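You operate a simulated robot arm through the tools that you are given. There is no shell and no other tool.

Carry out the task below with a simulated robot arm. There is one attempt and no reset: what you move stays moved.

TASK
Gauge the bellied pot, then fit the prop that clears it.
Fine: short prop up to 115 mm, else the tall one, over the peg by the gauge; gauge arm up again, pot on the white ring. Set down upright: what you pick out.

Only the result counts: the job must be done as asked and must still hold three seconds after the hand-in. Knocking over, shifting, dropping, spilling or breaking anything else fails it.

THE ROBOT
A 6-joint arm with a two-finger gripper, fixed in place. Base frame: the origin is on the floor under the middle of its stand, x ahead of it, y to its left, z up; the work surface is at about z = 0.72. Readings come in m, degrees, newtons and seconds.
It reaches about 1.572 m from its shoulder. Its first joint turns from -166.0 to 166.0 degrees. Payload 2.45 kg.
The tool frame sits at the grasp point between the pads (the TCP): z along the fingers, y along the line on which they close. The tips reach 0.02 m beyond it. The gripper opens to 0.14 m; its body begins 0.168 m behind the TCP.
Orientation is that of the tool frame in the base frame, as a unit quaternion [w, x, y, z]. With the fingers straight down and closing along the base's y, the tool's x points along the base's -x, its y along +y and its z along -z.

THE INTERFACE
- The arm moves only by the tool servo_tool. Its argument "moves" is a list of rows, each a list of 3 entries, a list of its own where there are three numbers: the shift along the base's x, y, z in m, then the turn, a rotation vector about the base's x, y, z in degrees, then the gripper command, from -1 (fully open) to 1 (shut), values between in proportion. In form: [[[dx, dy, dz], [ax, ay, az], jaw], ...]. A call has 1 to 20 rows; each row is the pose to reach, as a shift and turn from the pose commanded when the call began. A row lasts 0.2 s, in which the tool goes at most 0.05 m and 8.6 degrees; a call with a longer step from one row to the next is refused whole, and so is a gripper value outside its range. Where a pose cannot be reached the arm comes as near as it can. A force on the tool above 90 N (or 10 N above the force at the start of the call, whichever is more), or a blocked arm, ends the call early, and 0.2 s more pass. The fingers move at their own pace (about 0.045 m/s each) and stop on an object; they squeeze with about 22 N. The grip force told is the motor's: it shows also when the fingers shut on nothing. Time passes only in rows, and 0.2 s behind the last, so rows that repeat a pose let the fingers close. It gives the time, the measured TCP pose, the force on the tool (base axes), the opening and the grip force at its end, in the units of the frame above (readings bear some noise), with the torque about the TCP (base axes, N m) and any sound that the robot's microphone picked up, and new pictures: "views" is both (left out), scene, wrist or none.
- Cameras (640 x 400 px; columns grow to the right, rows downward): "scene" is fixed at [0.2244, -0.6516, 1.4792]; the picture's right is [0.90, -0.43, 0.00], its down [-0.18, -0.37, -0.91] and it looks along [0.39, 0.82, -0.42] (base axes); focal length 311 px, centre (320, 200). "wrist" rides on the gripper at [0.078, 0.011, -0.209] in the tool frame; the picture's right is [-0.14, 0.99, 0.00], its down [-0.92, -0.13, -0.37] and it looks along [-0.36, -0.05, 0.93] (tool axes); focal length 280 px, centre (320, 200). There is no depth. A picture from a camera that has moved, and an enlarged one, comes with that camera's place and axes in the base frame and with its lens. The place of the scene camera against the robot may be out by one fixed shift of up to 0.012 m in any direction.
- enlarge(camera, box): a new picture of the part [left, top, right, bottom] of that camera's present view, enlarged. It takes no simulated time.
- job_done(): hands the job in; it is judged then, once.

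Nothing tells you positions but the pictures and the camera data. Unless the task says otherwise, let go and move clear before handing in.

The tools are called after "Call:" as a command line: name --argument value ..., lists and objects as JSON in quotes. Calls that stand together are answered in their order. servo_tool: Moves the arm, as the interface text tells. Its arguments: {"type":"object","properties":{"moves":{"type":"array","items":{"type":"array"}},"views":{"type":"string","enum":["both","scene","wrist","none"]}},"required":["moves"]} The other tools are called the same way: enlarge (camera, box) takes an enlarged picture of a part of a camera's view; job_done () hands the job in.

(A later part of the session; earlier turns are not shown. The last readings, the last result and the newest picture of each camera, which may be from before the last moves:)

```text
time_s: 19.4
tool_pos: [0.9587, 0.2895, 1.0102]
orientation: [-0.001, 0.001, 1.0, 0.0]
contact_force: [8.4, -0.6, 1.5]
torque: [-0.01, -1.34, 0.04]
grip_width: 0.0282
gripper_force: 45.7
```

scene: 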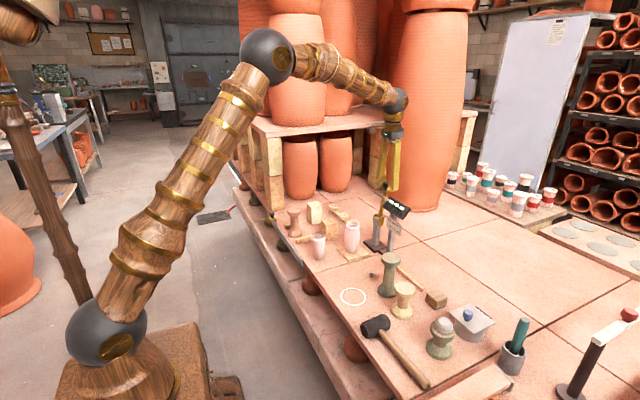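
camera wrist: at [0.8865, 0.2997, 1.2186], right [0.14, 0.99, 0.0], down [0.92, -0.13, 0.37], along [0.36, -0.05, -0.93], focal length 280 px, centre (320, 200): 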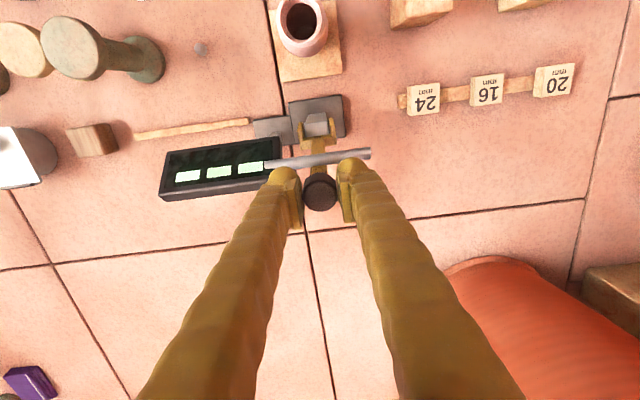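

There is a torsion building in the grip (-1.3 N m), since the knob must turn with the arm. I check the gauge's stance before continuing.

Call:
enlarge --camera "scene" --box '[340, 170, 436, 260]'

Call:
enlarge --camera "wrist" --box '[220, 80, 400, 220]'

```text
4.44 times, centred on (388, 215) of scene
camera zoom: at [0.2244, -0.6516, 1.4792], right [0.9, -0.43, 0.0], down [-0.18, -0.37, -0.91], along [0.39, 0.82, -0.42], focal length 1383 px, centre (18, 133)
```

zoom: 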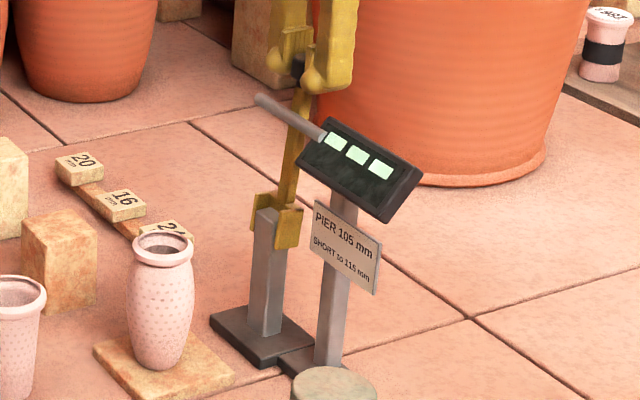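

```text
2.86 times, centred on (310, 150) of wrist
camera zoom: at [0.8799, 0.2998, 1.2199], right [0.14, 0.99, 0.0], down [0.92, -0.13, 0.37], along [0.37, -0.05, -0.93], focal length 801 px, centre (349, 343)
```

zoom: 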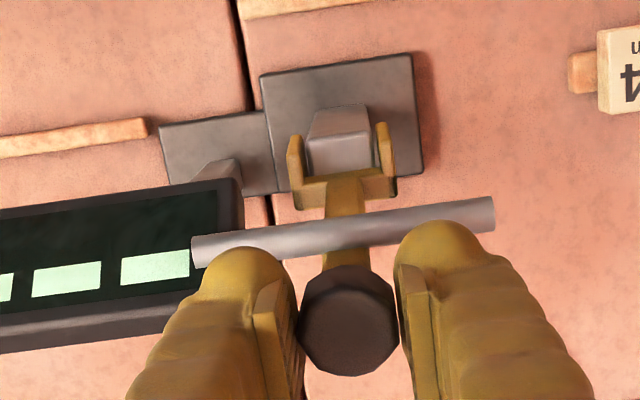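

The gauge stands unmoved. I continue the arc, now turning the hand with the arm so the knob is not twisted in the grip.

Call:
servo_tool --moves '[[[-0.0004, 0, 0], [0, -2.28, 0], 0.8], [[-0.004, 0, 0.0004], [0, -3.5, 0], 0.8], [[-0.0079, 0, 0.0007], [0, -4.75, 0], 0.8], [[-0.0155, 0, 0.0011], [0, -7.25, 0], 0.8], [[-0.0231, 0, 0.0013], [0, -9.75, 0], 0.8], [[-0.0231, 0, 0.0013], [0, -9.75, 0], 0.8]]' --views "none"

```text
time_s: 20.8
tool_pos: [0.935, 0.289, 1.0121]
orientation: [0.085, 0.0, 0.996, 0.0]
contact_force: [4.8, -7.0, 6.9]
torque: [-0.11, -0.84, 0.03]
grip_width: 0.0283
gripper_force: 45.0
```

Call:
servo_tool --moves '[[[0, -0.0007, 0.0008], [0, -1.5, 0], 0.8], [[-0.0044, -0.0007, 0.0009], [0, -2, 0], 0.8], [[-0.0134, -0.0007, 0.0006], [0, -4.55, 0], 0.8], [[-0.0224, -0.0007, -0.0002], [0, -7.55, 0], 0.8], [[-0.0343, -0.0007, -0.002], [0, -11.55, 0], 0.8], [[-0.0343, -0.0007, -0.002], [0, -11.55, 0], 0.8]]' --views "none"

```text
time_s: 22.2
tool_pos: [0.9002, 0.2892, 1.0083]
orientation: [0.183, 0.0, 0.983, -0.001]
contact_force: [-0.3, 18.7, -10.4]
torque: [0.22, 0.49, 0.04]
grip_width: 0.0283
gripper_force: 45.1
```

The forces show the arc is slightly tighter than I assumed (pivot nearer z = 0.848). I correct and continue in small steps.

Call:
servo_tool --moves '[[[0.0002, 0.0008, -0.0013], [0, -0.1, 0], 0.8], [[-0.004, 0.001, -0.0025], [0, -1.5, 0], 0.8], [[-0.0081, 0.001, -0.0036], [0, -3.1, 0], 0.8], [[-0.0149, 0.001, -0.0058], [0, -5.6, 0], 0.8], [[-0.0217, 0.001, -0.008], [0, -8.1, 0], 0.8], [[-0.0217, 0.001, -0.008], [0, -8.1, 0], 0.8]]' --views "scene"

Call:
enlarge --camera "scene" --box '[330, 150, 436, 260]'

```text
time_s: 23.6
tool_pos: [0.88, 0.2904, 1.0029]
orientation: [0.254, 0.001, 0.967, 0.0]
contact_force: [-6.9, -11.2, 31.5]
torque: [-0.13, -0.68, -0.16]
grip_width: 0.0284
gripper_force: 45.2
```

scene: 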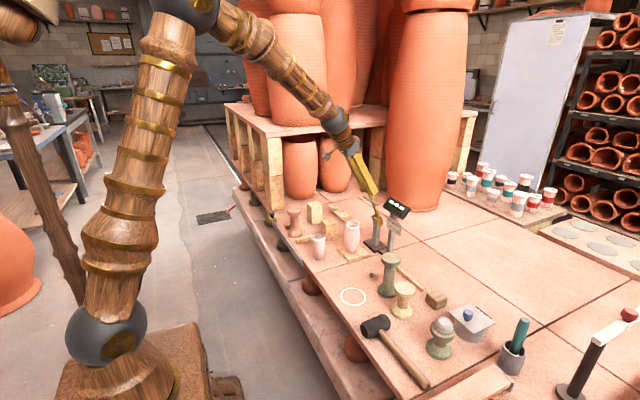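

```text
3.64 times, centred on (383, 205) of scene
camera zoom: at [0.2244, -0.6516, 1.4792], right [0.9, -0.43, 0.0], down [-0.18, -0.37, -0.91], along [0.39, 0.82, -0.42], focal length 1131 px, centre (91, 182)
```

zoom: 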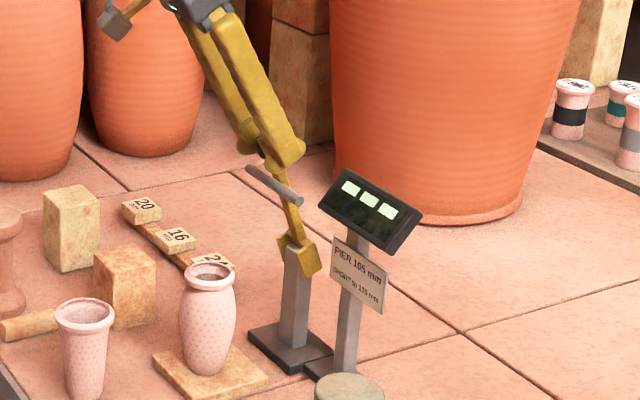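

Too deep radially now (+31 N up). I correct outward by about 1.4 mm and re-read before continuing.

Call:
servo_tool --moves '[[[-0.0003, -0.0003, 0.0007], [0, 0, 0], 0.8], [[-0.0005, -0.0005, 0.0014], [0, 0, 0], 0.8], [[-0.0005, -0.0005, 0.0014], [0, 0, 0], 0.8]]' --views "none"

```text
time_s: 24.4
tool_pos: [0.8786, 0.29, 1.0019]
orientation: [0.254, 0.0, 0.967, 0.0]
contact_force: [2.2, -7.9, 13.1]
torque: [-0.1, -1.14, -0.02]
grip_width: 0.0283
gripper_force: 45.4
```

Call:
servo_tool --moves '[[[0, -0.0006, 0.0008], [0, -1.2, 0], 0.8], [[-0.0052, -0.001, -0.0013], [0, -2.8, 0], 0.8], [[-0.0137, -0.001, -0.0046], [0, -5.8, 0], 0.8], [[-0.0219, -0.001, -0.0083], [0, -8.8, 0], 0.8], [[-0.0219, -0.001, -0.0083], [0, -8.8, 0], 0.8]]' --views "none"

```text
time_s: 25.6
tool_pos: [0.8566, 0.2888, 0.9937]
orientation: [0.328, -0.001, 0.945, 0.0]
contact_force: [9.0, 19.2, -20.3]
torque: [0.1, 0.28, 0.11]
grip_width: 0.0284
gripper_force: 44.9
```

Call:
servo_tool --moves '[[[0.0003, 0.0005, -0.0006], [0, 0, 0], 0.8], [[0.0004, 0.0006, -0.0009], [0, 0, 0], 0.8], [[0.0004, 0.0006, -0.0009], [0, 0, 0], 0.8]]' --views "none"

```text
time_s: 26.4
tool_pos: [0.8579, 0.2896, 0.9934]
orientation: [0.327, 0.001, 0.945, 0.0]
contact_force: [-6.0, 10.8, -4.4]
torque: [0.1, 1.11, 0.09]
grip_width: 0.0283
gripper_force: 45.4
```

Call:
servo_tool --moves '[[[-0.0025, 0.0004, -0.0013], [0, 0, 0], 0.8], [[-0.0053, 0.0004, -0.0028], [0, -0.5, 0], 0.8], [[-0.0106, 0.0004, -0.0057], [0, -2.5, 0], 0.8], [[-0.0157, 0.0004, -0.0088], [0, -4.5, 0], 0.8], [[-0.0208, 0.0004, -0.012], [0, -6.5, 0], 0.8], [[-0.0208, 0.0004, -0.012], [0, -6.5, 0], 0.8]]' --views "none"

```text
time_s: 27.8
tool_pos: [0.8362, 0.2897, 0.9805]
orientation: [0.38, -0.001, 0.925, 0.0]
contact_force: [-0.2, -1.3, -3.8]
torque: [-0.06, 0.32, 0.02]
grip_width: 0.0281
gripper_force: 44.2
```

Forces are nearly zero now; the model fits. I go on along the arc.

Call:
servo_tool --moves '[[[-0.0048, 0, -0.0035], [0, -2, 0], 0.8], [[-0.0097, 0, -0.0071], [0, -4, 0], 0.8], [[-0.0143, 0, -0.0109], [0, -6, 0], 0.8], [[-0.0189, 0, -0.0148], [0, -8, 0], 0.8], [[-0.0233, 0, -0.019], [0, -10, 0], 0.8], [[-0.0276, 0, -0.0232], [0, -12, 0], 0.8], [[-0.0276, 0, -0.0232], [0, -12, 0], 0.8]]' --views "scene"

Call:
enlarge --camera "scene" --box '[310, 150, 416, 260]'

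```text
time_s: 29.4
tool_pos: [0.8098, 0.2904, 0.9581]
orientation: [0.475, 0.001, 0.88, 0.0]
contact_force: [18.7, 2.8, -13.2]
torque: [0.05, -0.55, -0.02]
grip_width: 0.0283
gripper_force: 45.0
```

scene: 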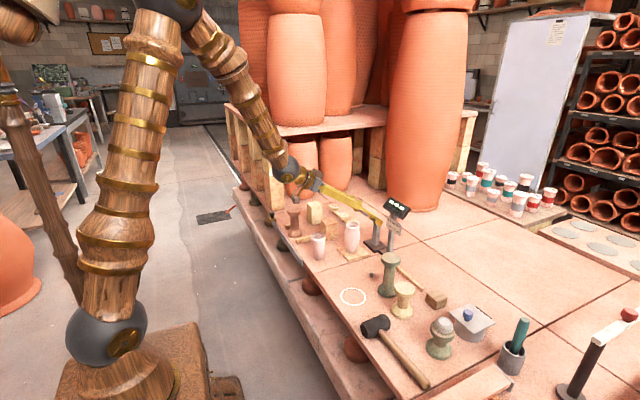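

```text
3.64 times, centred on (363, 205) of scene
camera zoom: at [0.2244, -0.6516, 1.4792], right [0.9, -0.43, 0.0], down [-0.18, -0.37, -0.91], along [0.39, 0.82, -0.42], focal length 1131 px, centre (164, 182)
```

zoom: 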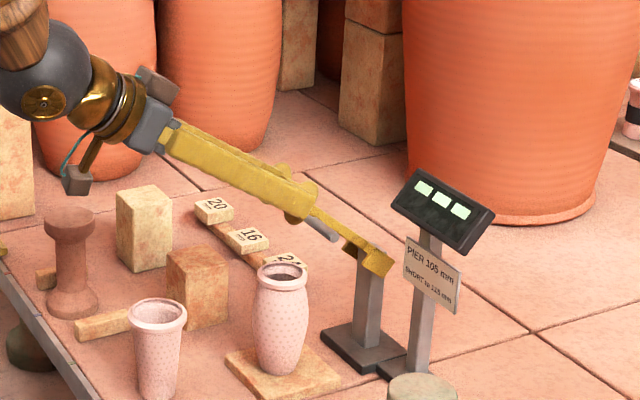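

Call:
servo_tool --moves '[[[0.0005, 0, -0.0006], [0, 0, 0], 0.8], [[-0.0033, 0, -0.0051], [0, -2, 0], 0.8], [[-0.0073, 0, -0.0096], [0, -4, 0], 0.8], [[-0.011, 0, -0.0143], [0, -6, 0], 0.8], [[-0.0146, 0, -0.019], [0, -8, 0], 0.8], [[-0.0146, 0, -0.019], [0, -8, 0], 0.8]]' --views "none"

```text
time_s: 30.8
tool_pos: [0.7945, 0.2905, 0.9395]
orientation: [0.535, 0.0, 0.845, 0.001]
contact_force: [-8.7, 0.1, 5.3]
torque: [0.05, -0.02, -0.01]
grip_width: 0.0284
gripper_force: 44.8
```

Call:
servo_tool --moves '[[[-0.0004, 0, 0.0003], [0, 0, 0], 0.8], [[-0.0038, 0, -0.0046], [0, -2, 0], 0.8], [[-0.0071, 0, -0.0096], [0, -4, 0], 0.8], [[-0.0102, 0, -0.0147], [0, -6, 0], 0.8], [[-0.0131, 0, -0.02], [0, -8, 0], 0.8], [[-0.0131, 0, -0.02], [0, -8, 0], 0.8]]' --views "both"

Call:
enlarge --camera "scene" --box '[310, 170, 416, 260]'

Call:
enlarge --camera "scene" --box '[335, 205, 399, 245]'

```text
time_s: 32.2
tool_pos: [0.7826, 0.2914, 0.9187]
orientation: [0.593, 0.001, 0.805, 0.0]
contact_force: [23.6, 2.4, -8.4]
torque: [0.02, -0.57, 0.06]
grip_width: 0.028
gripper_force: 45.0
camera wrist: at [0.5587, 0.2999, 0.9071], right [0.04, 0.99, 0.13], down [-0.08, -0.13, 0.99], along [1.0, -0.05, 0.07], focal length 280 px, centre (320, 200)
```

scene: 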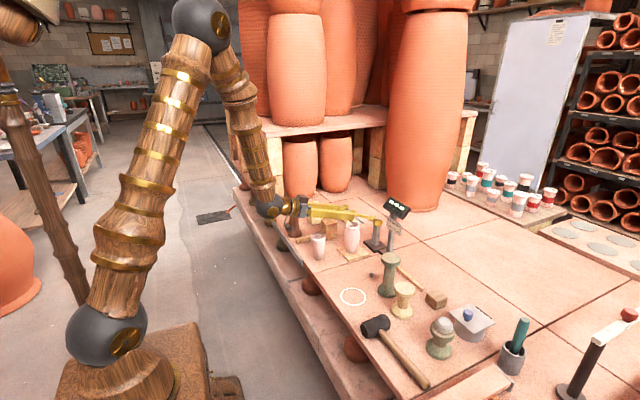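
wrist: 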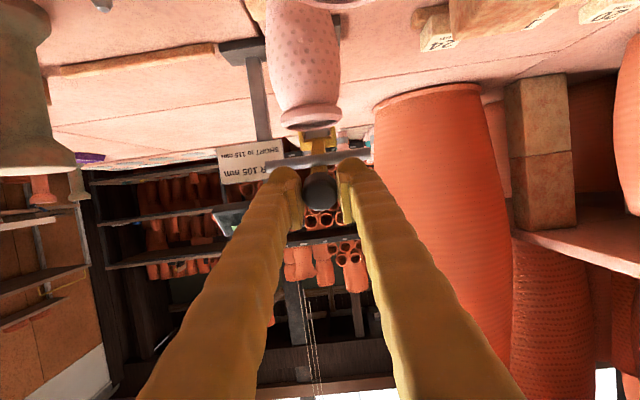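

```text
4.44 times, centred on (363, 215) of scene
camera zoom: at [0.2244, -0.6516, 1.4792], right [0.9, -0.43, 0.0], down [-0.18, -0.37, -0.91], along [0.39, 0.82, -0.42], focal length 1383 px, centre (129, 133)
```

zoom: 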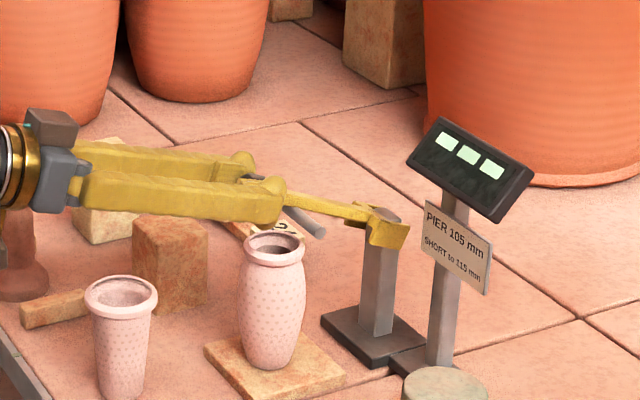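

```text
10.00 times, centred on (367, 225) of scene
camera zoom: at [0.2244, -0.6516, 1.4792], right [0.9, -0.43, 0.0], down [-0.18, -0.37, -0.91], along [0.39, 0.82, -0.42], focal length 3111 px, centre (-150, -50)
```

zoom: 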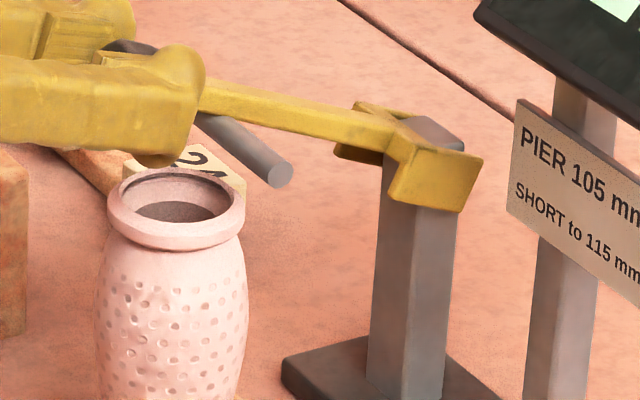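

The arm is about 28° above level and the crossbar about 2 cm above the rim. I go on down carefully.

Call:
servo_tool --moves '[[[0.0006, -0.0002, -0.0003], [0, 0, 0], 0.8], [[-0.001, -0.0004, -0.0038], [0, -1.2, 0], 0.8], [[-0.0026, -0.0004, -0.0073], [0, -2.5, 0], 0.8], [[-0.0044, -0.0004, -0.0114], [0, -4, 0], 0.8], [[-0.0044, -0.0004, -0.0114], [0, -4, 0], 0.8]]' --views "both"

Call:
enlarge --camera "scene" --box '[335, 205, 399, 245]'

Call:
enlarge --camera "wrist" --box '[240, 60, 400, 220]'

```text
time_s: 33.4
tool_pos: [0.7809, 0.29, 0.9172]
orientation: [0.618, 0.0, 0.786, -0.008]
contact_force: [-12.6, -76.2, -3.2]
torque: [-0.2, 1.37, -0.91]
grip_width: 0.0285
gripper_force: 45.1
out of reach, approached as far as the arm can: row 4, 5
camera wrist: at [0.5583, 0.3025, 0.8902], right [0.04, 0.99, 0.12], down [-0.14, -0.11, 0.98], along [0.99, -0.06, 0.13], focal length 280 px, centre (320, 200)
```

scene: 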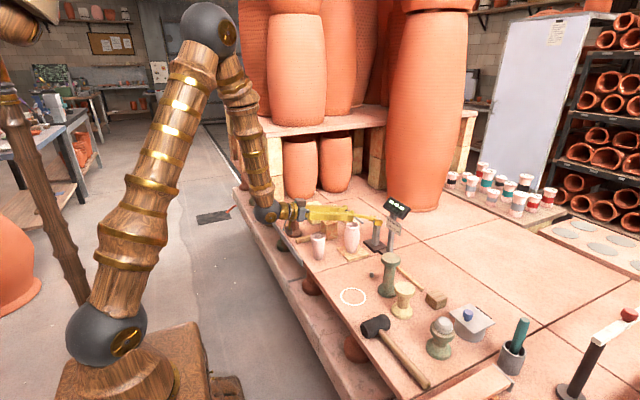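
wrist: 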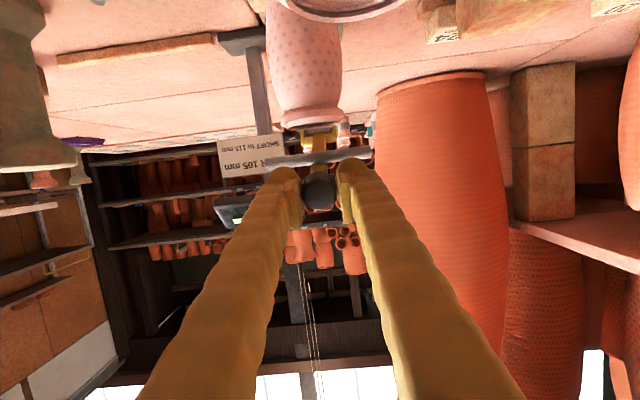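

```text
10.00 times, centred on (367, 225) of scene
camera zoom: at [0.2244, -0.6516, 1.4792], right [0.9, -0.43, 0.0], down [-0.18, -0.37, -0.91], along [0.39, 0.82, -0.42], focal length 3111 px, centre (-150, -50)
```

zoom: 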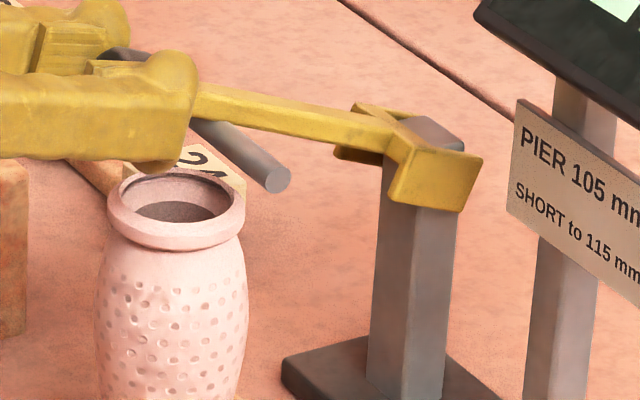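

```text
2.50 times, centred on (320, 140) of wrist
camera zoom: at [0.5583, 0.3025, 0.8902], right [0.04, 0.99, 0.12], down [-0.14, -0.11, 0.98], along [0.99, -0.06, 0.13], focal length 701 px, centre (320, 350)
```

zoom: 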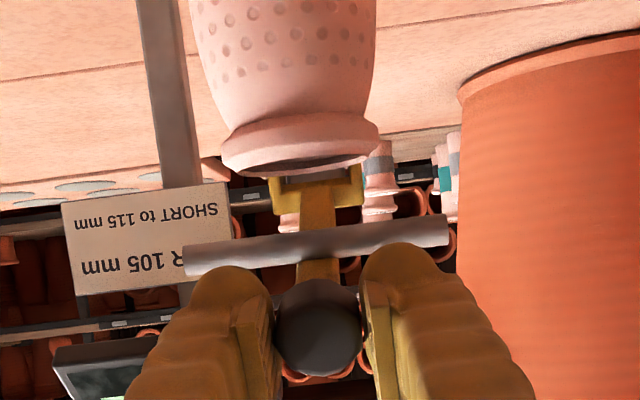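

The arm ran into a joint limit near this hand tilt and a side force built up. I back off the tilt a little at once.

Call:
servo_tool --moves '[[[0.0005, 0, 0.002], [0, 2, 0], 0.8]]' --views "none"

```text
time_s: 33.8
tool_pos: [0.7815, 0.2954, 0.9213]
orientation: [0.607, 0.0, 0.795, 0.001]
contact_force: [-0.4, -40.4, 2.6]
torque: [-0.28, -0.56, -0.37]
grip_width: 0.0404
gripper_force: 19.5
```

Call:
enlarge --camera "wrist" --box '[240, 60, 400, 220]'

Call:
enlarge --camera "scene" --box '[325, 195, 405, 245]'

```text
2.50 times, centred on (320, 140) of wrist
camera zoom: at [0.5591, 0.3057, 0.9002], right [0.03, 0.99, 0.13], down [-0.11, -0.13, 0.98], along [0.99, -0.05, 0.11], focal length 701 px, centre (320, 350)
```

zoom: 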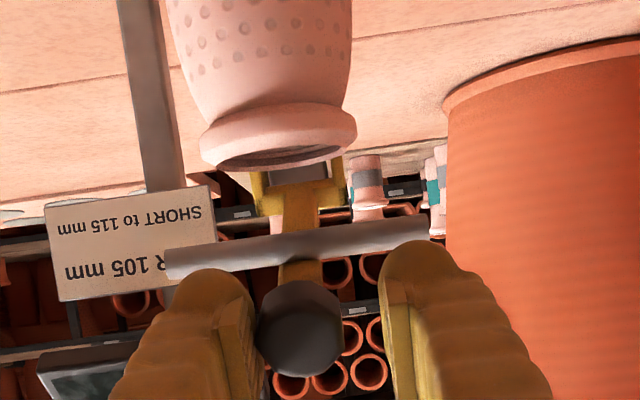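

```text
8.00 times, centred on (365, 220) of scene
camera zoom: at [0.2244, -0.6516, 1.4792], right [0.9, -0.43, 0.0], down [-0.18, -0.37, -0.91], along [0.39, 0.82, -0.42], focal length 2489 px, centre (-40, 40)
```

zoom: 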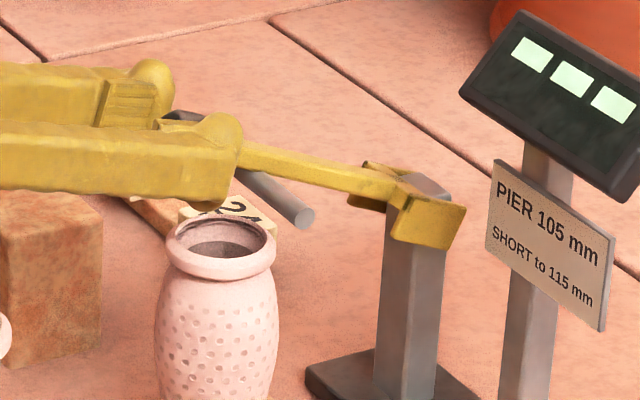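

The hand has drifted to +y by about 6 mm, so only one finger bears on the knob. I move back -y in small steps.

Call:
servo_tool --moves '[[[0, -0.002, 0], [0, 0, 0], 0.8], [[0, -0.004, 0], [0, 0, 0], 0.8], [[0, -0.004, 0], [0, 0, 0], 0.8]]' --views "none"

```text
time_s: 34.6
tool_pos: [0.7814, 0.2908, 0.9194]
orientation: [0.607, 0.0, 0.795, -0.001]
contact_force: [5.4, -23.0, -1.4]
torque: [-0.06, -0.21, -0.12]
grip_width: 0.0301
gripper_force: 11.8
```

Call:
servo_tool --moves '[[[0, -0.001, 0], [0, 0, 0], 0.8], [[0, -0.0015, 0], [0, 0, 0], 0.8], [[0, -0.0015, 0], [0, 0, 0], 0.8]]' --views "wrist"

```text
time_s: 35.4
tool_pos: [0.7817, 0.2894, 0.9199]
orientation: [0.606, 0.001, 0.796, -0.002]
contact_force: [-0.3, 0.1, -2.1]
torque: [-0.01, 0.25, 0.01]
grip_width: 0.0282
gripper_force: 45.1
camera wrist: at [0.5585, 0.2997, 0.8998], right [0.04, 0.99, 0.13], down [-0.11, -0.13, 0.99], along [0.99, -0.05, 0.11], focal length 280 px, centre (320, 200)
```

wrist: 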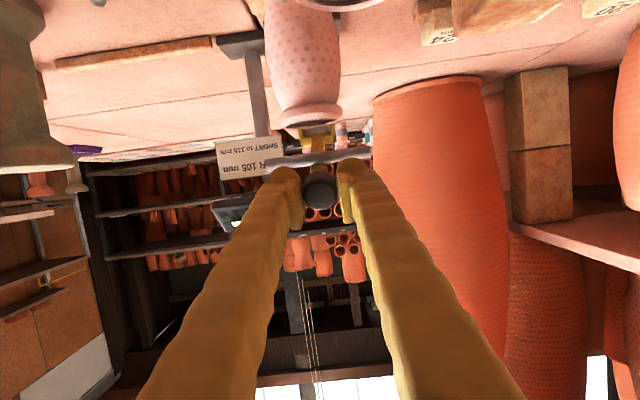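

The grip is recovered with no load. I now turn the hand back by 8° about the knob (letting the knob slip in the pads) to stay within reach for the last part.

Call:
servo_tool --moves '[[[0.0001, 0, 0.0004], [0, 2.7, 0], 0.8], [[0.0003, 0, 0.0008], [0, 5.4, 0], 0.8], [[0.0004, 0, 0.0012], [0, 8, 0], 0.8], [[0.0004, 0, 0.0012], [0, 8, 0], 0.8]]' --views "none"

```text
time_s: 36.4
tool_pos: [0.7815, 0.2894, 0.921]
orientation: [0.55, 0.0, 0.835, 0.0]
contact_force: [3.8, 17.9, 7.4]
torque: [0.14, -1.35, 0.15]
grip_width: 0.0284
gripper_force: 44.9
```

Slip works with bounded torque. I continue downward in small steps.

Call:
servo_tool --moves '[[[-0.002, 0.0006, -0.0042], [0, 0.6, 0], 0.8], [[-0.0042, 0.0008, -0.0084], [0, 1.2, 0], 0.8], [[-0.0058, 0.0008, -0.0122], [0, 1.8, 0], 0.8], [[-0.0058, 0.0008, -0.0122], [0, 1.8, 0], 0.8]]' --views "both"

Call:
enlarge --camera "scene" --box '[335, 200, 399, 240]'

Call:
enlarge --camera "wrist" --box '[240, 100, 400, 200]'

```text
time_s: 37.4
tool_pos: [0.7751, 0.2895, 0.9077]
orientation: [0.537, 0.0, 0.844, 0.0]
contact_force: [-3.3, 18.6, 7.8]
torque: [0.1, -1.08, 0.2]
grip_width: 0.0279
gripper_force: 45.5
camera wrist: at [0.5527, 0.2997, 0.9264], right [0.06, 0.99, 0.12], down [0.06, -0.13, 0.99], along [1.0, -0.05, -0.06], focal length 280 px, centre (320, 200)
```

scene: 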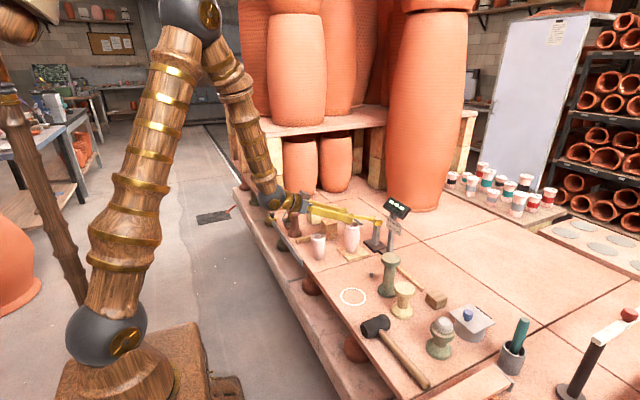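
wrist: 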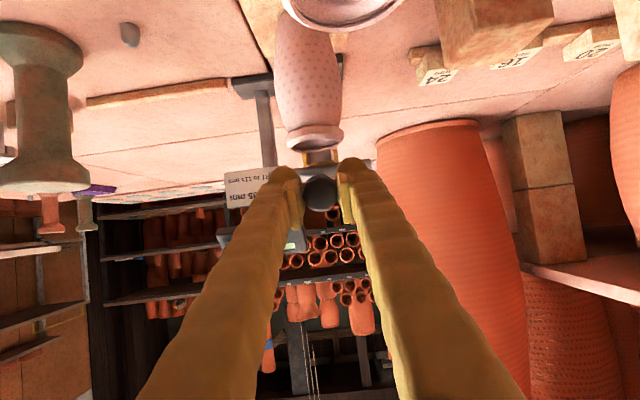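

```text
10.00 times, centred on (367, 220) of scene
camera zoom: at [0.2244, -0.6516, 1.4792], right [0.9, -0.43, 0.0], down [-0.18, -0.37, -0.91], along [0.39, 0.82, -0.42], focal length 3111 px, centre (-150, 0)
```

zoom: 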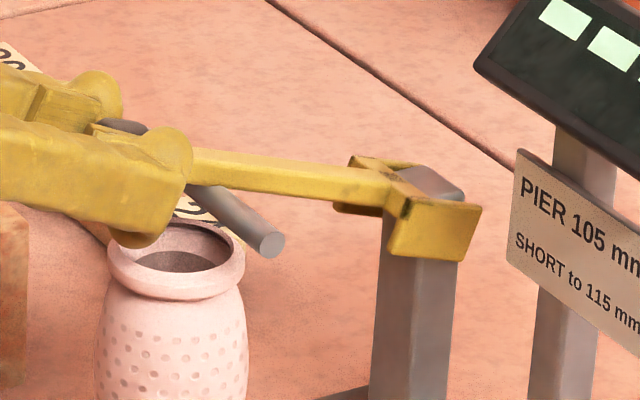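

```text
4.00 times, centred on (320, 150) of wrist
camera zoom: at [0.5527, 0.2997, 0.9264], right [0.06, 0.99, 0.12], down [0.06, -0.13, 0.99], along [1.0, -0.05, -0.06], focal length 1122 px, centre (320, 400)
```

zoom: 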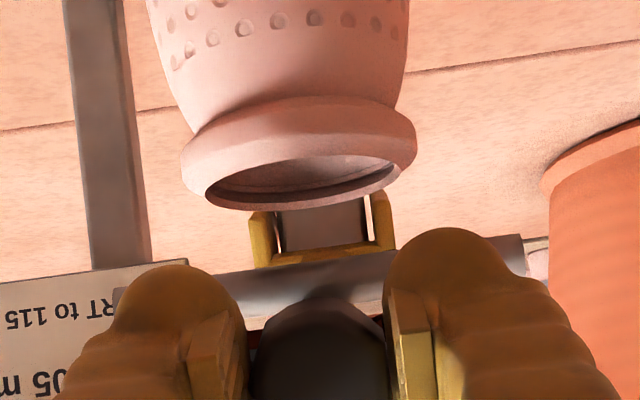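

Call:
servo_tool --moves '[[[-0.0018, 0.0005, -0.0045], [0, 0.8, 0], 0.8], [[-0.0036, 0.0005, -0.009], [0, 1.7, 0], 0.8], [[-0.0049, 0.0005, -0.013], [0, 2.3, 0], 0.8], [[-0.0049, 0.0005, -0.013], [0, 2.3, 0], 0.8]]' --views "both"

Call:
enlarge --camera "scene" --box '[335, 200, 399, 240]'

Call:
enlarge --camera "wrist" --box '[240, 100, 400, 200]'

```text
time_s: 38.4
tool_pos: [0.772, 0.29, 0.895]
orientation: [0.52, 0.001, 0.854, 0.0]
contact_force: [-7.8, -4.8, 8.4]
torque: [-0.01, -1.03, -0.09]
grip_width: 0.0279
gripper_force: 45.1
camera wrist: at [0.5487, 0.3001, 0.9223], right [0.06, 0.99, 0.12], down [0.1, -0.13, 0.99], along [0.99, -0.05, -0.1], focal length 280 px, centre (320, 200)
```

scene: 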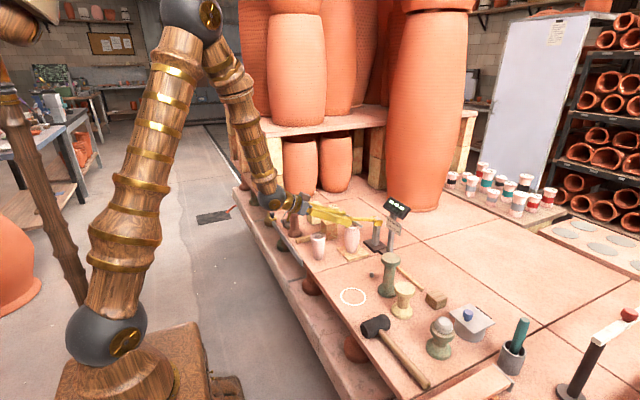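
wrist: 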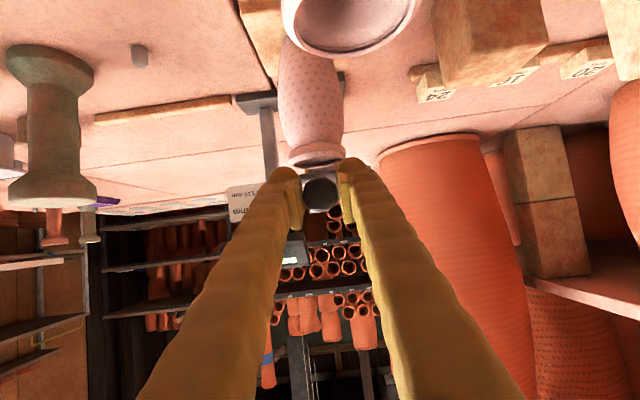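

```text
10.00 times, centred on (367, 220) of scene
camera zoom: at [0.2244, -0.6516, 1.4792], right [0.9, -0.43, 0.0], down [-0.18, -0.37, -0.91], along [0.39, 0.82, -0.42], focal length 3111 px, centre (-150, 0)
```

zoom: 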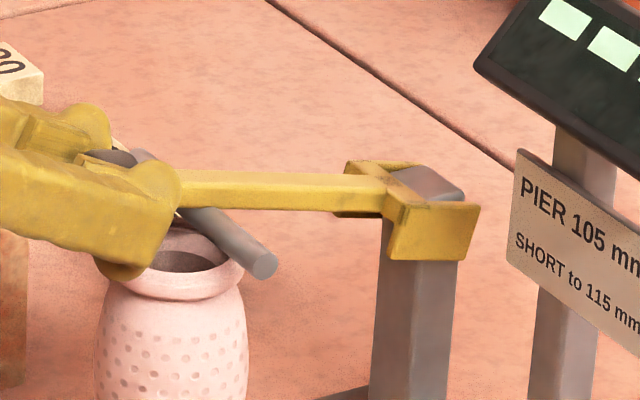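

```text
4.00 times, centred on (320, 150) of wrist
camera zoom: at [0.5487, 0.3001, 0.9223], right [0.06, 0.99, 0.12], down [0.1, -0.13, 0.99], along [0.99, -0.05, -0.1], focal length 1122 px, centre (320, 400)
```

zoom: 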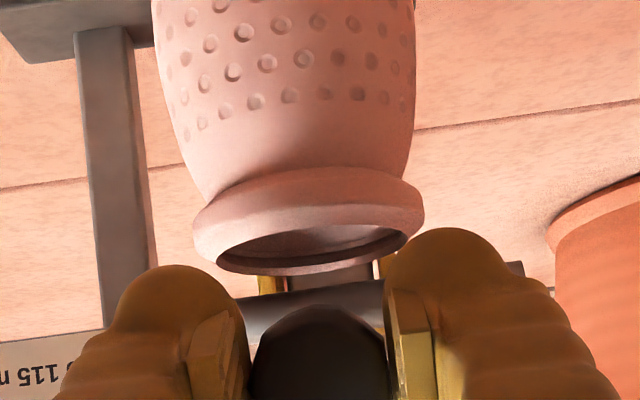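

The crossbar is now only about 6 mm above the rim. I lower a few more millimetres, watching for contact.

Call:
servo_tool --moves '[[[-0.0008, -0.0002, -0.0026], [0, 0, 0], 0.8], [[-0.0017, -0.0002, -0.0053], [0, 0, 0], 0.8], [[-0.0017, -0.0002, -0.0053], [0, 0, 0], 0.8]]' --views "wrist"

Call:
enlarge --camera "scene" --box '[335, 205, 383, 235]'

Call:
enlarge --camera "wrist" --box '[256, 140, 384, 220]'

```text
time_s: 39.2
tool_pos: [0.77, 0.2898, 0.889]
orientation: [0.519, 0.001, 0.855, -0.001]
contact_force: [0.0, -9.4, 5.7]
torque: [-0.05, -1.11, -0.1]
grip_width: 0.0281
gripper_force: 44.6
camera wrist: at [0.5473, 0.3001, 0.9169], right [0.06, 0.99, 0.12], down [0.1, -0.13, 0.99], along [0.99, -0.05, -0.1], focal length 280 px, centre (320, 200)
```

wrist: 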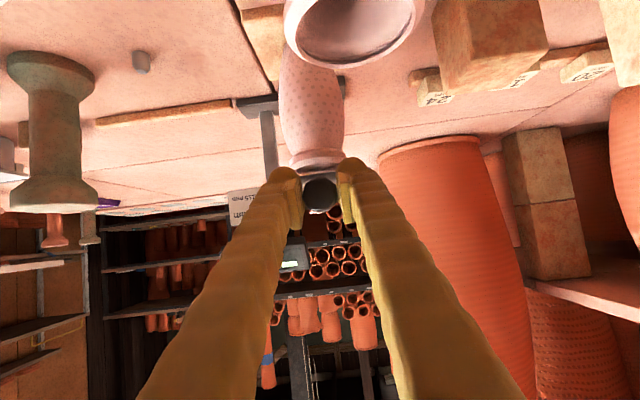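

```text
13.33 times, centred on (359, 220) of scene
camera zoom: at [0.2244, -0.6516, 1.4792], right [0.9, -0.43, 0.0], down [-0.18, -0.37, -0.91], along [0.39, 0.82, -0.42], focal length 4148 px, centre (-200, -67)
```

zoom: 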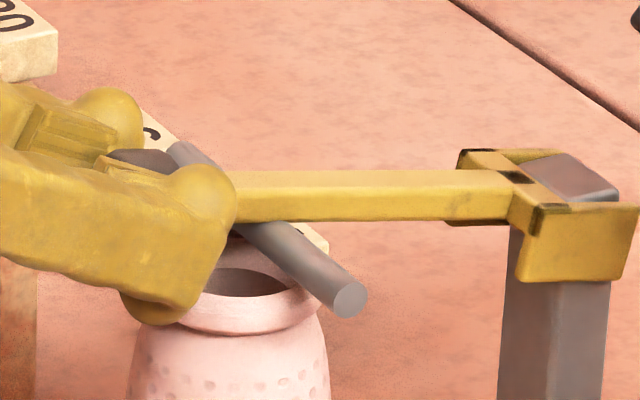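

```text
5.00 times, centred on (320, 180) of wrist
camera zoom: at [0.5473, 0.3001, 0.9169], right [0.06, 0.99, 0.12], down [0.1, -0.13, 0.99], along [0.99, -0.05, -0.1], focal length 1402 px, centre (320, 300)
```

zoom: 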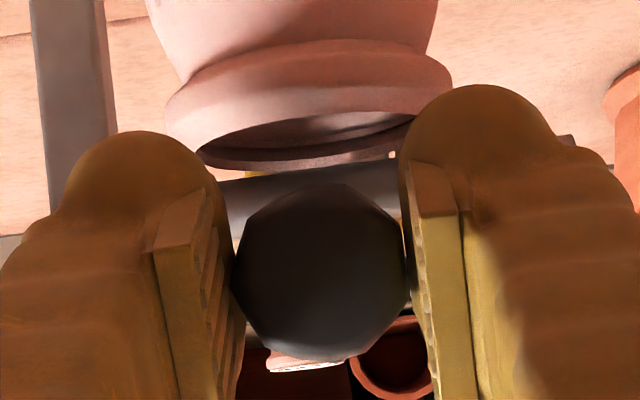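

Call:
servo_tool --moves '[[[-0.0003, 0, -0.001], [0, 0, 0], 0.8], [[-0.0005, 0, -0.002], [0, 0, 0], 0.8], [[-0.0005, 0, -0.002], [0, 0, 0], 0.8]]' --views "none"

Call:
enlarge --camera "wrist" --box '[256, 140, 384, 220]'

Call:
enlarge --camera "scene" --box '[370, 190, 418, 220]'

```text
time_s: 40.0
tool_pos: [0.7695, 0.29, 0.8879]
orientation: [0.52, 0.001, 0.854, -0.001]
contact_force: [-3.4, -12.6, 7.9]
torque: [-0.08, -1.25, -0.13]
grip_width: 0.0281
gripper_force: 45.0
```

```text
5.00 times, centred on (320, 180) of wrist
camera zoom: at [0.5468, 0.3, 0.9151], right [0.06, 0.99, 0.12], down [0.1, -0.13, 0.99], along [0.99, -0.05, -0.1], focal length 1402 px, centre (320, 300)
```

zoom: 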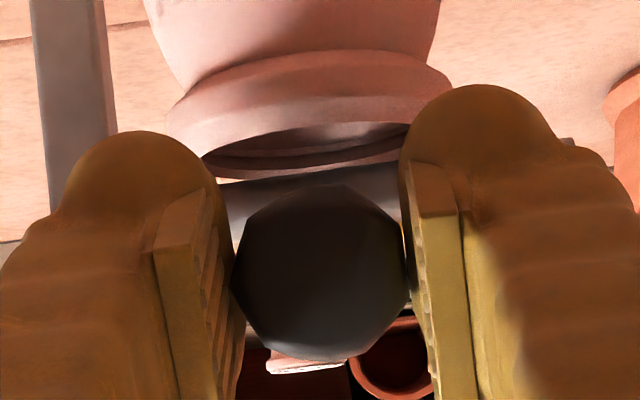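

```text
13.33 times, centred on (394, 205) of scene
camera zoom: at [0.2244, -0.6516, 1.4792], right [0.9, -0.43, 0.0], down [-0.18, -0.37, -0.91], along [0.39, 0.82, -0.42], focal length 4148 px, centre (-667, 133)
```

zoom: 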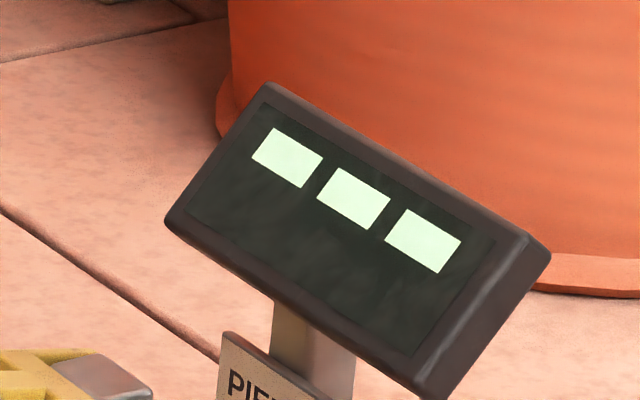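

Call:
servo_tool --moves '[[[-0.0002, -0.0004, -0.001], [0, 0, 0], 0.8], [[-0.0004, -0.0006, -0.002], [0, 0, 0], 0.8], [[-0.0004, -0.0006, -0.002], [0, 0, 0], 0.8]]' --views "none"

Call:
enlarge --camera "wrist" --box '[256, 140, 384, 220]'

Call:
enlarge --camera "scene" --box '[335, 205, 383, 235]'

```text
time_s: 40.8
tool_pos: [0.7683, 0.2899, 0.8873]
orientation: [0.519, 0.0, 0.855, 0.0]
contact_force: [-14.0, -3.8, 10.7]
torque: [0.0, -1.07, -0.06]
grip_width: 0.0283
gripper_force: 44.8
```

```text
5.00 times, centred on (320, 180) of wrist
camera zoom: at [0.5464, 0.2997, 0.9131], right [0.06, 0.99, 0.12], down [0.1, -0.13, 0.99], along [0.99, -0.05, -0.1], focal length 1402 px, centre (320, 300)
```

zoom: 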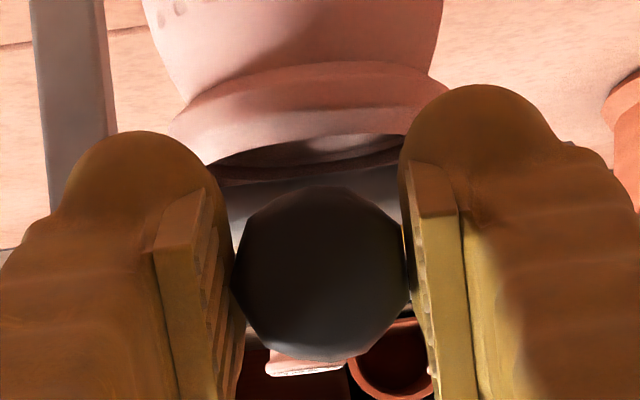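

```text
13.33 times, centred on (359, 220) of scene
camera zoom: at [0.2244, -0.6516, 1.4792], right [0.9, -0.43, 0.0], down [-0.18, -0.37, -0.91], along [0.39, 0.82, -0.42], focal length 4148 px, centre (-200, -67)
```

zoom: 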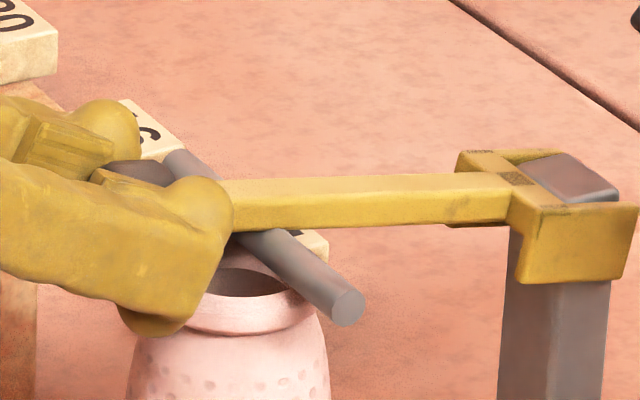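

The crossbar is practically on the rim. I open the jaws slightly so the arm settles on the pot.

Call:
servo_tool --moves '[[[0, 0, 0], [0, 0, 0], 0.5], [[0, 0, 0], [0, 0, 0], 0.4], [[0, 0, 0], [0, 0, 0], 0.4], [[0, 0, 0], [0, 0, 0], 0.4]]' --views "both"

Call:
enlarge --camera "wrist" --box '[256, 140, 384, 220]'

Call:
enlarge --camera "scene" --box '[335, 190, 415, 240]'

```text
time_s: 41.8
tool_pos: [0.7689, 0.2889, 0.886]
orientation: [0.519, 0.001, 0.854, -0.001]
contact_force: [-0.7, -0.7, -0.4]
torque: [0.01, -0.03, -0.01]
grip_width: 0.0421
gripper_force: 0.1
camera wrist: at [0.5468, 0.2997, 0.913], right [0.06, 0.99, 0.12], down [0.1, -0.13, 0.99], along [0.99, -0.05, -0.1], focal length 280 px, centre (320, 200)
```

scene: 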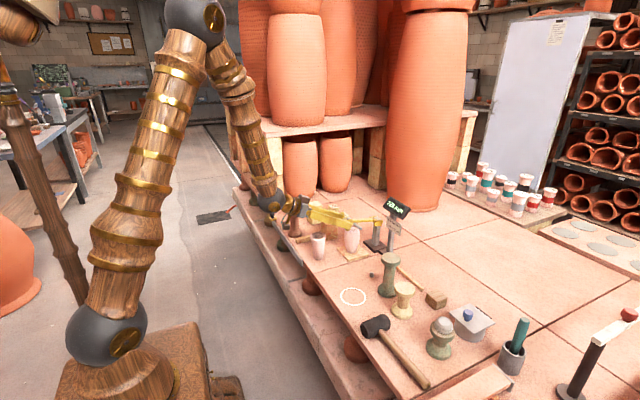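
wrist: 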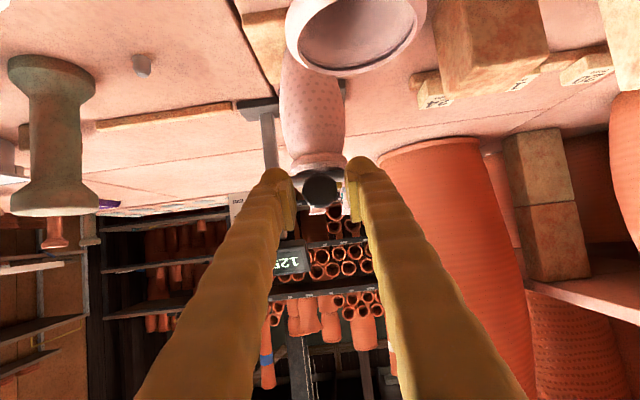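

```text
5.00 times, centred on (320, 180) of wrist
camera zoom: at [0.5468, 0.2997, 0.913], right [0.06, 0.99, 0.12], down [0.1, -0.13, 0.99], along [0.99, -0.05, -0.1], focal length 1402 px, centre (320, 300)
```

zoom: 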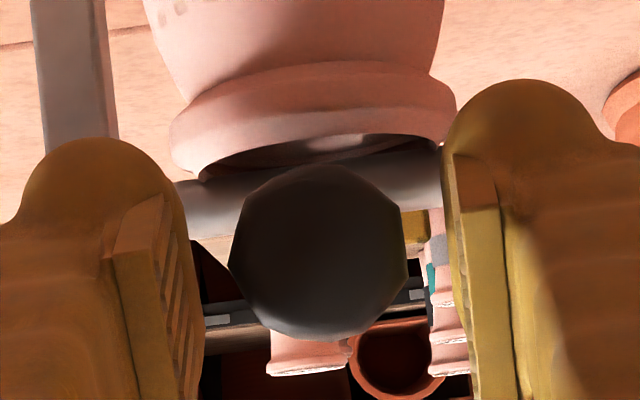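

```text
8.00 times, centred on (375, 215) of scene
camera zoom: at [0.2244, -0.6516, 1.4792], right [0.9, -0.43, 0.0], down [-0.18, -0.37, -0.91], along [0.39, 0.82, -0.42], focal length 2489 px, centre (-120, 80)
```

zoom: 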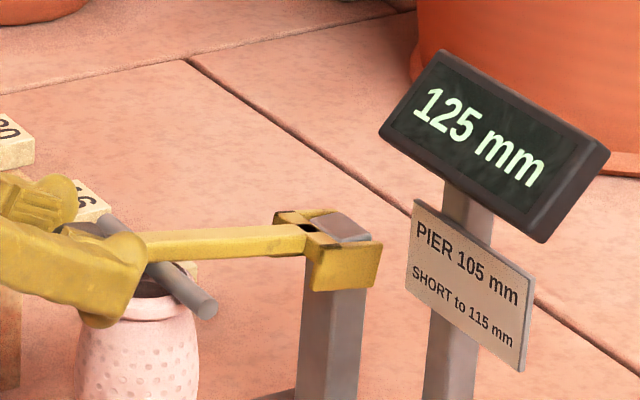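

The display reads 125 mm with the arm resting on the pot. The sign also names a "pier" of 105 mm, perhaps a check piece, so I will cross-check the gauge before trusting this. First I look at the display and the blocks once more.

Call:
enlarge --camera "scene" --box '[376, 190, 424, 220]'

Call:
enlarge --camera "scene" --box '[335, 205, 383, 235]'

Call:
enlarge --camera "scene" --box '[280, 190, 344, 230]'

Call:
enlarge --camera "wrist" --box '[380, 0, 640, 140]'

```text
13.33 times, centred on (400, 205) of scene
camera zoom: at [0.2244, -0.6516, 1.4792], right [0.9, -0.43, 0.0], down [-0.18, -0.37, -0.91], along [0.39, 0.82, -0.42], focal length 4148 px, centre (-747, 133)
```

zoom: 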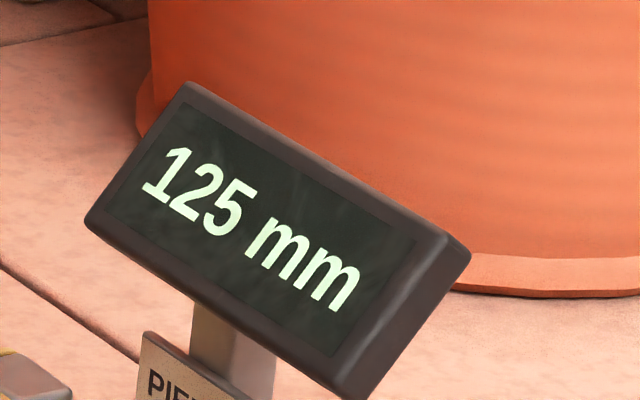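

```text
13.33 times, centred on (359, 220) of scene
camera zoom: at [0.2244, -0.6516, 1.4792], right [0.9, -0.43, 0.0], down [-0.18, -0.37, -0.91], along [0.39, 0.82, -0.42], focal length 4148 px, centre (-200, -67)
```

zoom: 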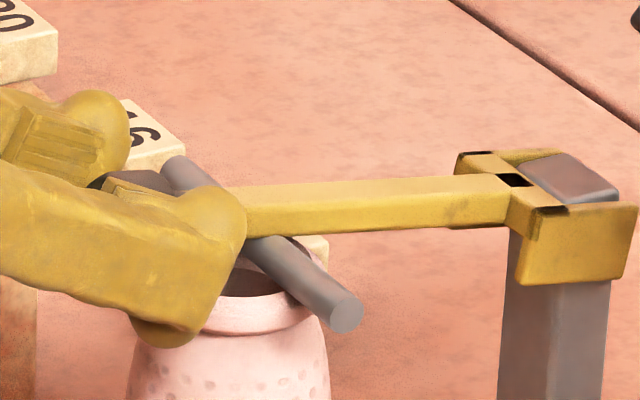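

```text
10.00 times, centred on (312, 210) of scene
camera zoom: at [0.2244, -0.6516, 1.4792], right [0.9, -0.43, 0.0], down [-0.18, -0.37, -0.91], along [0.39, 0.82, -0.42], focal length 3111 px, centre (400, 100)
```

zoom: 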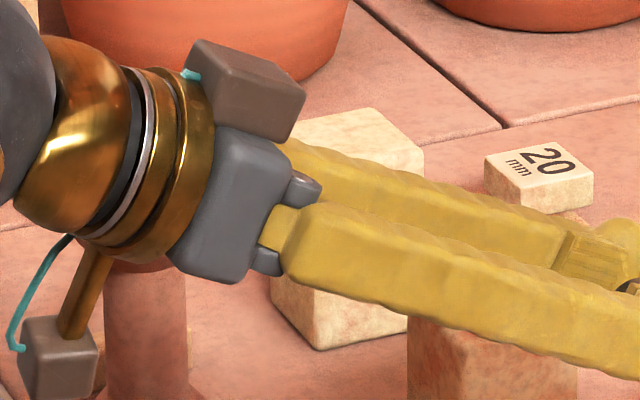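

```text
2.46 times, centred on (510, 70) of wrist
camera zoom: at [0.5468, 0.2997, 0.913], right [0.06, 0.99, 0.12], down [0.1, -0.13, 0.99], along [0.99, -0.05, -0.1], focal length 690 px, centre (-148, 520)
```

zoom: 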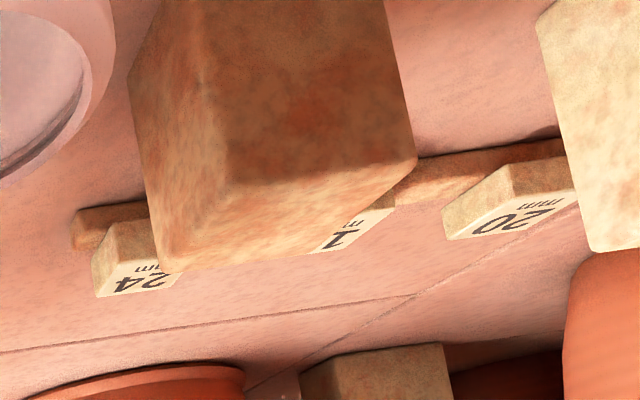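

I regrip the knob and raise the gauge arm back along the same arc, turning the hand with it.

Call:
servo_tool --moves '[[[0, 0.0005, 0], [0, 0, 0], 0.6], [[0, 0.0005, 0], [0, 0, 0], 0.8], [[0, 0.0005, 0], [0, 0, 0], 0.8], [[0, 0.0005, 0], [0, 0, 0], 0.8]]' --views "none"

```text
time_s: 42.8
tool_pos: [0.7687, 0.2894, 0.8869]
orientation: [0.519, 0.001, 0.855, -0.001]
contact_force: [3.6, -8.7, -0.7]
torque: [-0.06, 0.0, -0.03]
grip_width: 0.0279
gripper_force: 44.5
```

Call:
servo_tool --moves '[[[0.001, -0.0003, 0.0033], [0, 1.2, 0], 0.8], [[0.002, -0.0003, 0.0067], [0, 2.35, 0], 0.8], [[0.0035, -0.0003, 0.011], [0, 3.85, 0], 0.8], [[0.005, -0.0003, 0.0152], [0, 5.35, 0], 0.8], [[0.0067, -0.0003, 0.0194], [0, 6.85, 0], 0.8], [[0.0085, -0.0003, 0.0235], [0, 8.35, 0], 0.8], [[0.0085, -0.0003, 0.0235], [0, 8.35, 0], 0.8]]' --views "scene"

Call:
enlarge --camera "scene" --box '[325, 185, 421, 245]'

```text
time_s: 44.4
tool_pos: [0.7763, 0.2903, 0.9088]
orientation: [0.455, 0.0, 0.89, 0.0]
contact_force: [-7.1, -1.9, 0.9]
torque: [0.01, 0.29, -0.03]
grip_width: 0.0282
gripper_force: 44.9
```

scene: 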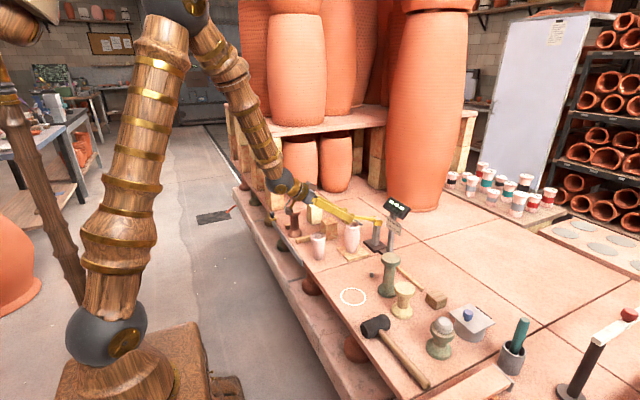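

```text
6.67 times, centred on (373, 215) of scene
camera zoom: at [0.2244, -0.6516, 1.4792], right [0.9, -0.43, 0.0], down [-0.18, -0.37, -0.91], along [0.39, 0.82, -0.42], focal length 2074 px, centre (-33, 100)
```

zoom: 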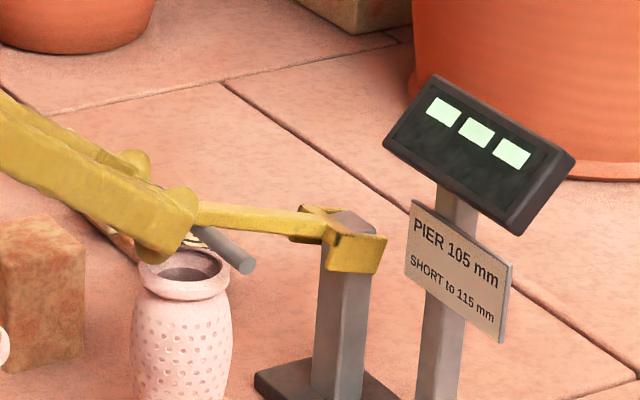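

Call:
servo_tool --moves '[[[0.0038, 0, 0.0081], [0, 3, 0], 0.8], [[0.0081, 0, 0.016], [0, 6, 0], 0.8], [[0.0128, 0, 0.0237], [0, 9, 0], 0.8], [[0.0179, 0, 0.0311], [0, 12, 0], 0.8], [[0.0234, 0, 0.0382], [0, 15, 0], 0.8], [[0.0292, 0, 0.045], [0, 18, 0], 0.8], [[0.0292, 0, 0.045], [0, 18, 0], 0.8]]' --views "none"

```text
time_s: 46.0
tool_pos: [0.806, 0.2882, 0.9542]
orientation: [0.313, 0.002, 0.95, 0.0]
contact_force: [1.8, 12.7, 8.3]
torque: [0.11, -1.43, 0.06]
grip_width: 0.0284
gripper_force: 45.5
```

Call:
servo_tool --moves '[[[0, 0.0004, 0], [0, -2, 0], 0.8], [[0.0062, 0.0006, 0.0065], [0, 1, 0], 0.8], [[0.0127, 0.0006, 0.0127], [0, 4, 0], 0.8], [[0.0195, 0.0006, 0.0185], [0, 7, 0], 0.8], [[0.0195, 0.0006, 0.0185], [0, 7, 0], 0.8]]' --views "none"

```text
time_s: 47.2
tool_pos: [0.8261, 0.2895, 0.9745]
orientation: [0.253, 0.001, 0.968, 0.0]
contact_force: [7.2, 3.8, 4.8]
torque: [0.08, -1.4, 0.04]
grip_width: 0.0283
gripper_force: 44.7
```

Call:
servo_tool --moves '[[[0, 0.0003, 0], [0, -1.5, 0], 0.8], [[0, 0.0003, 0], [0, -3, 0], 0.8]]' --views "none"

```text
time_s: 47.8
tool_pos: [0.8249, 0.2904, 0.9729]
orientation: [0.277, 0.001, 0.961, -0.001]
contact_force: [-13.2, -5.3, 2.8]
torque: [-0.11, 1.35, 0.04]
grip_width: 0.0283
gripper_force: 44.9
```

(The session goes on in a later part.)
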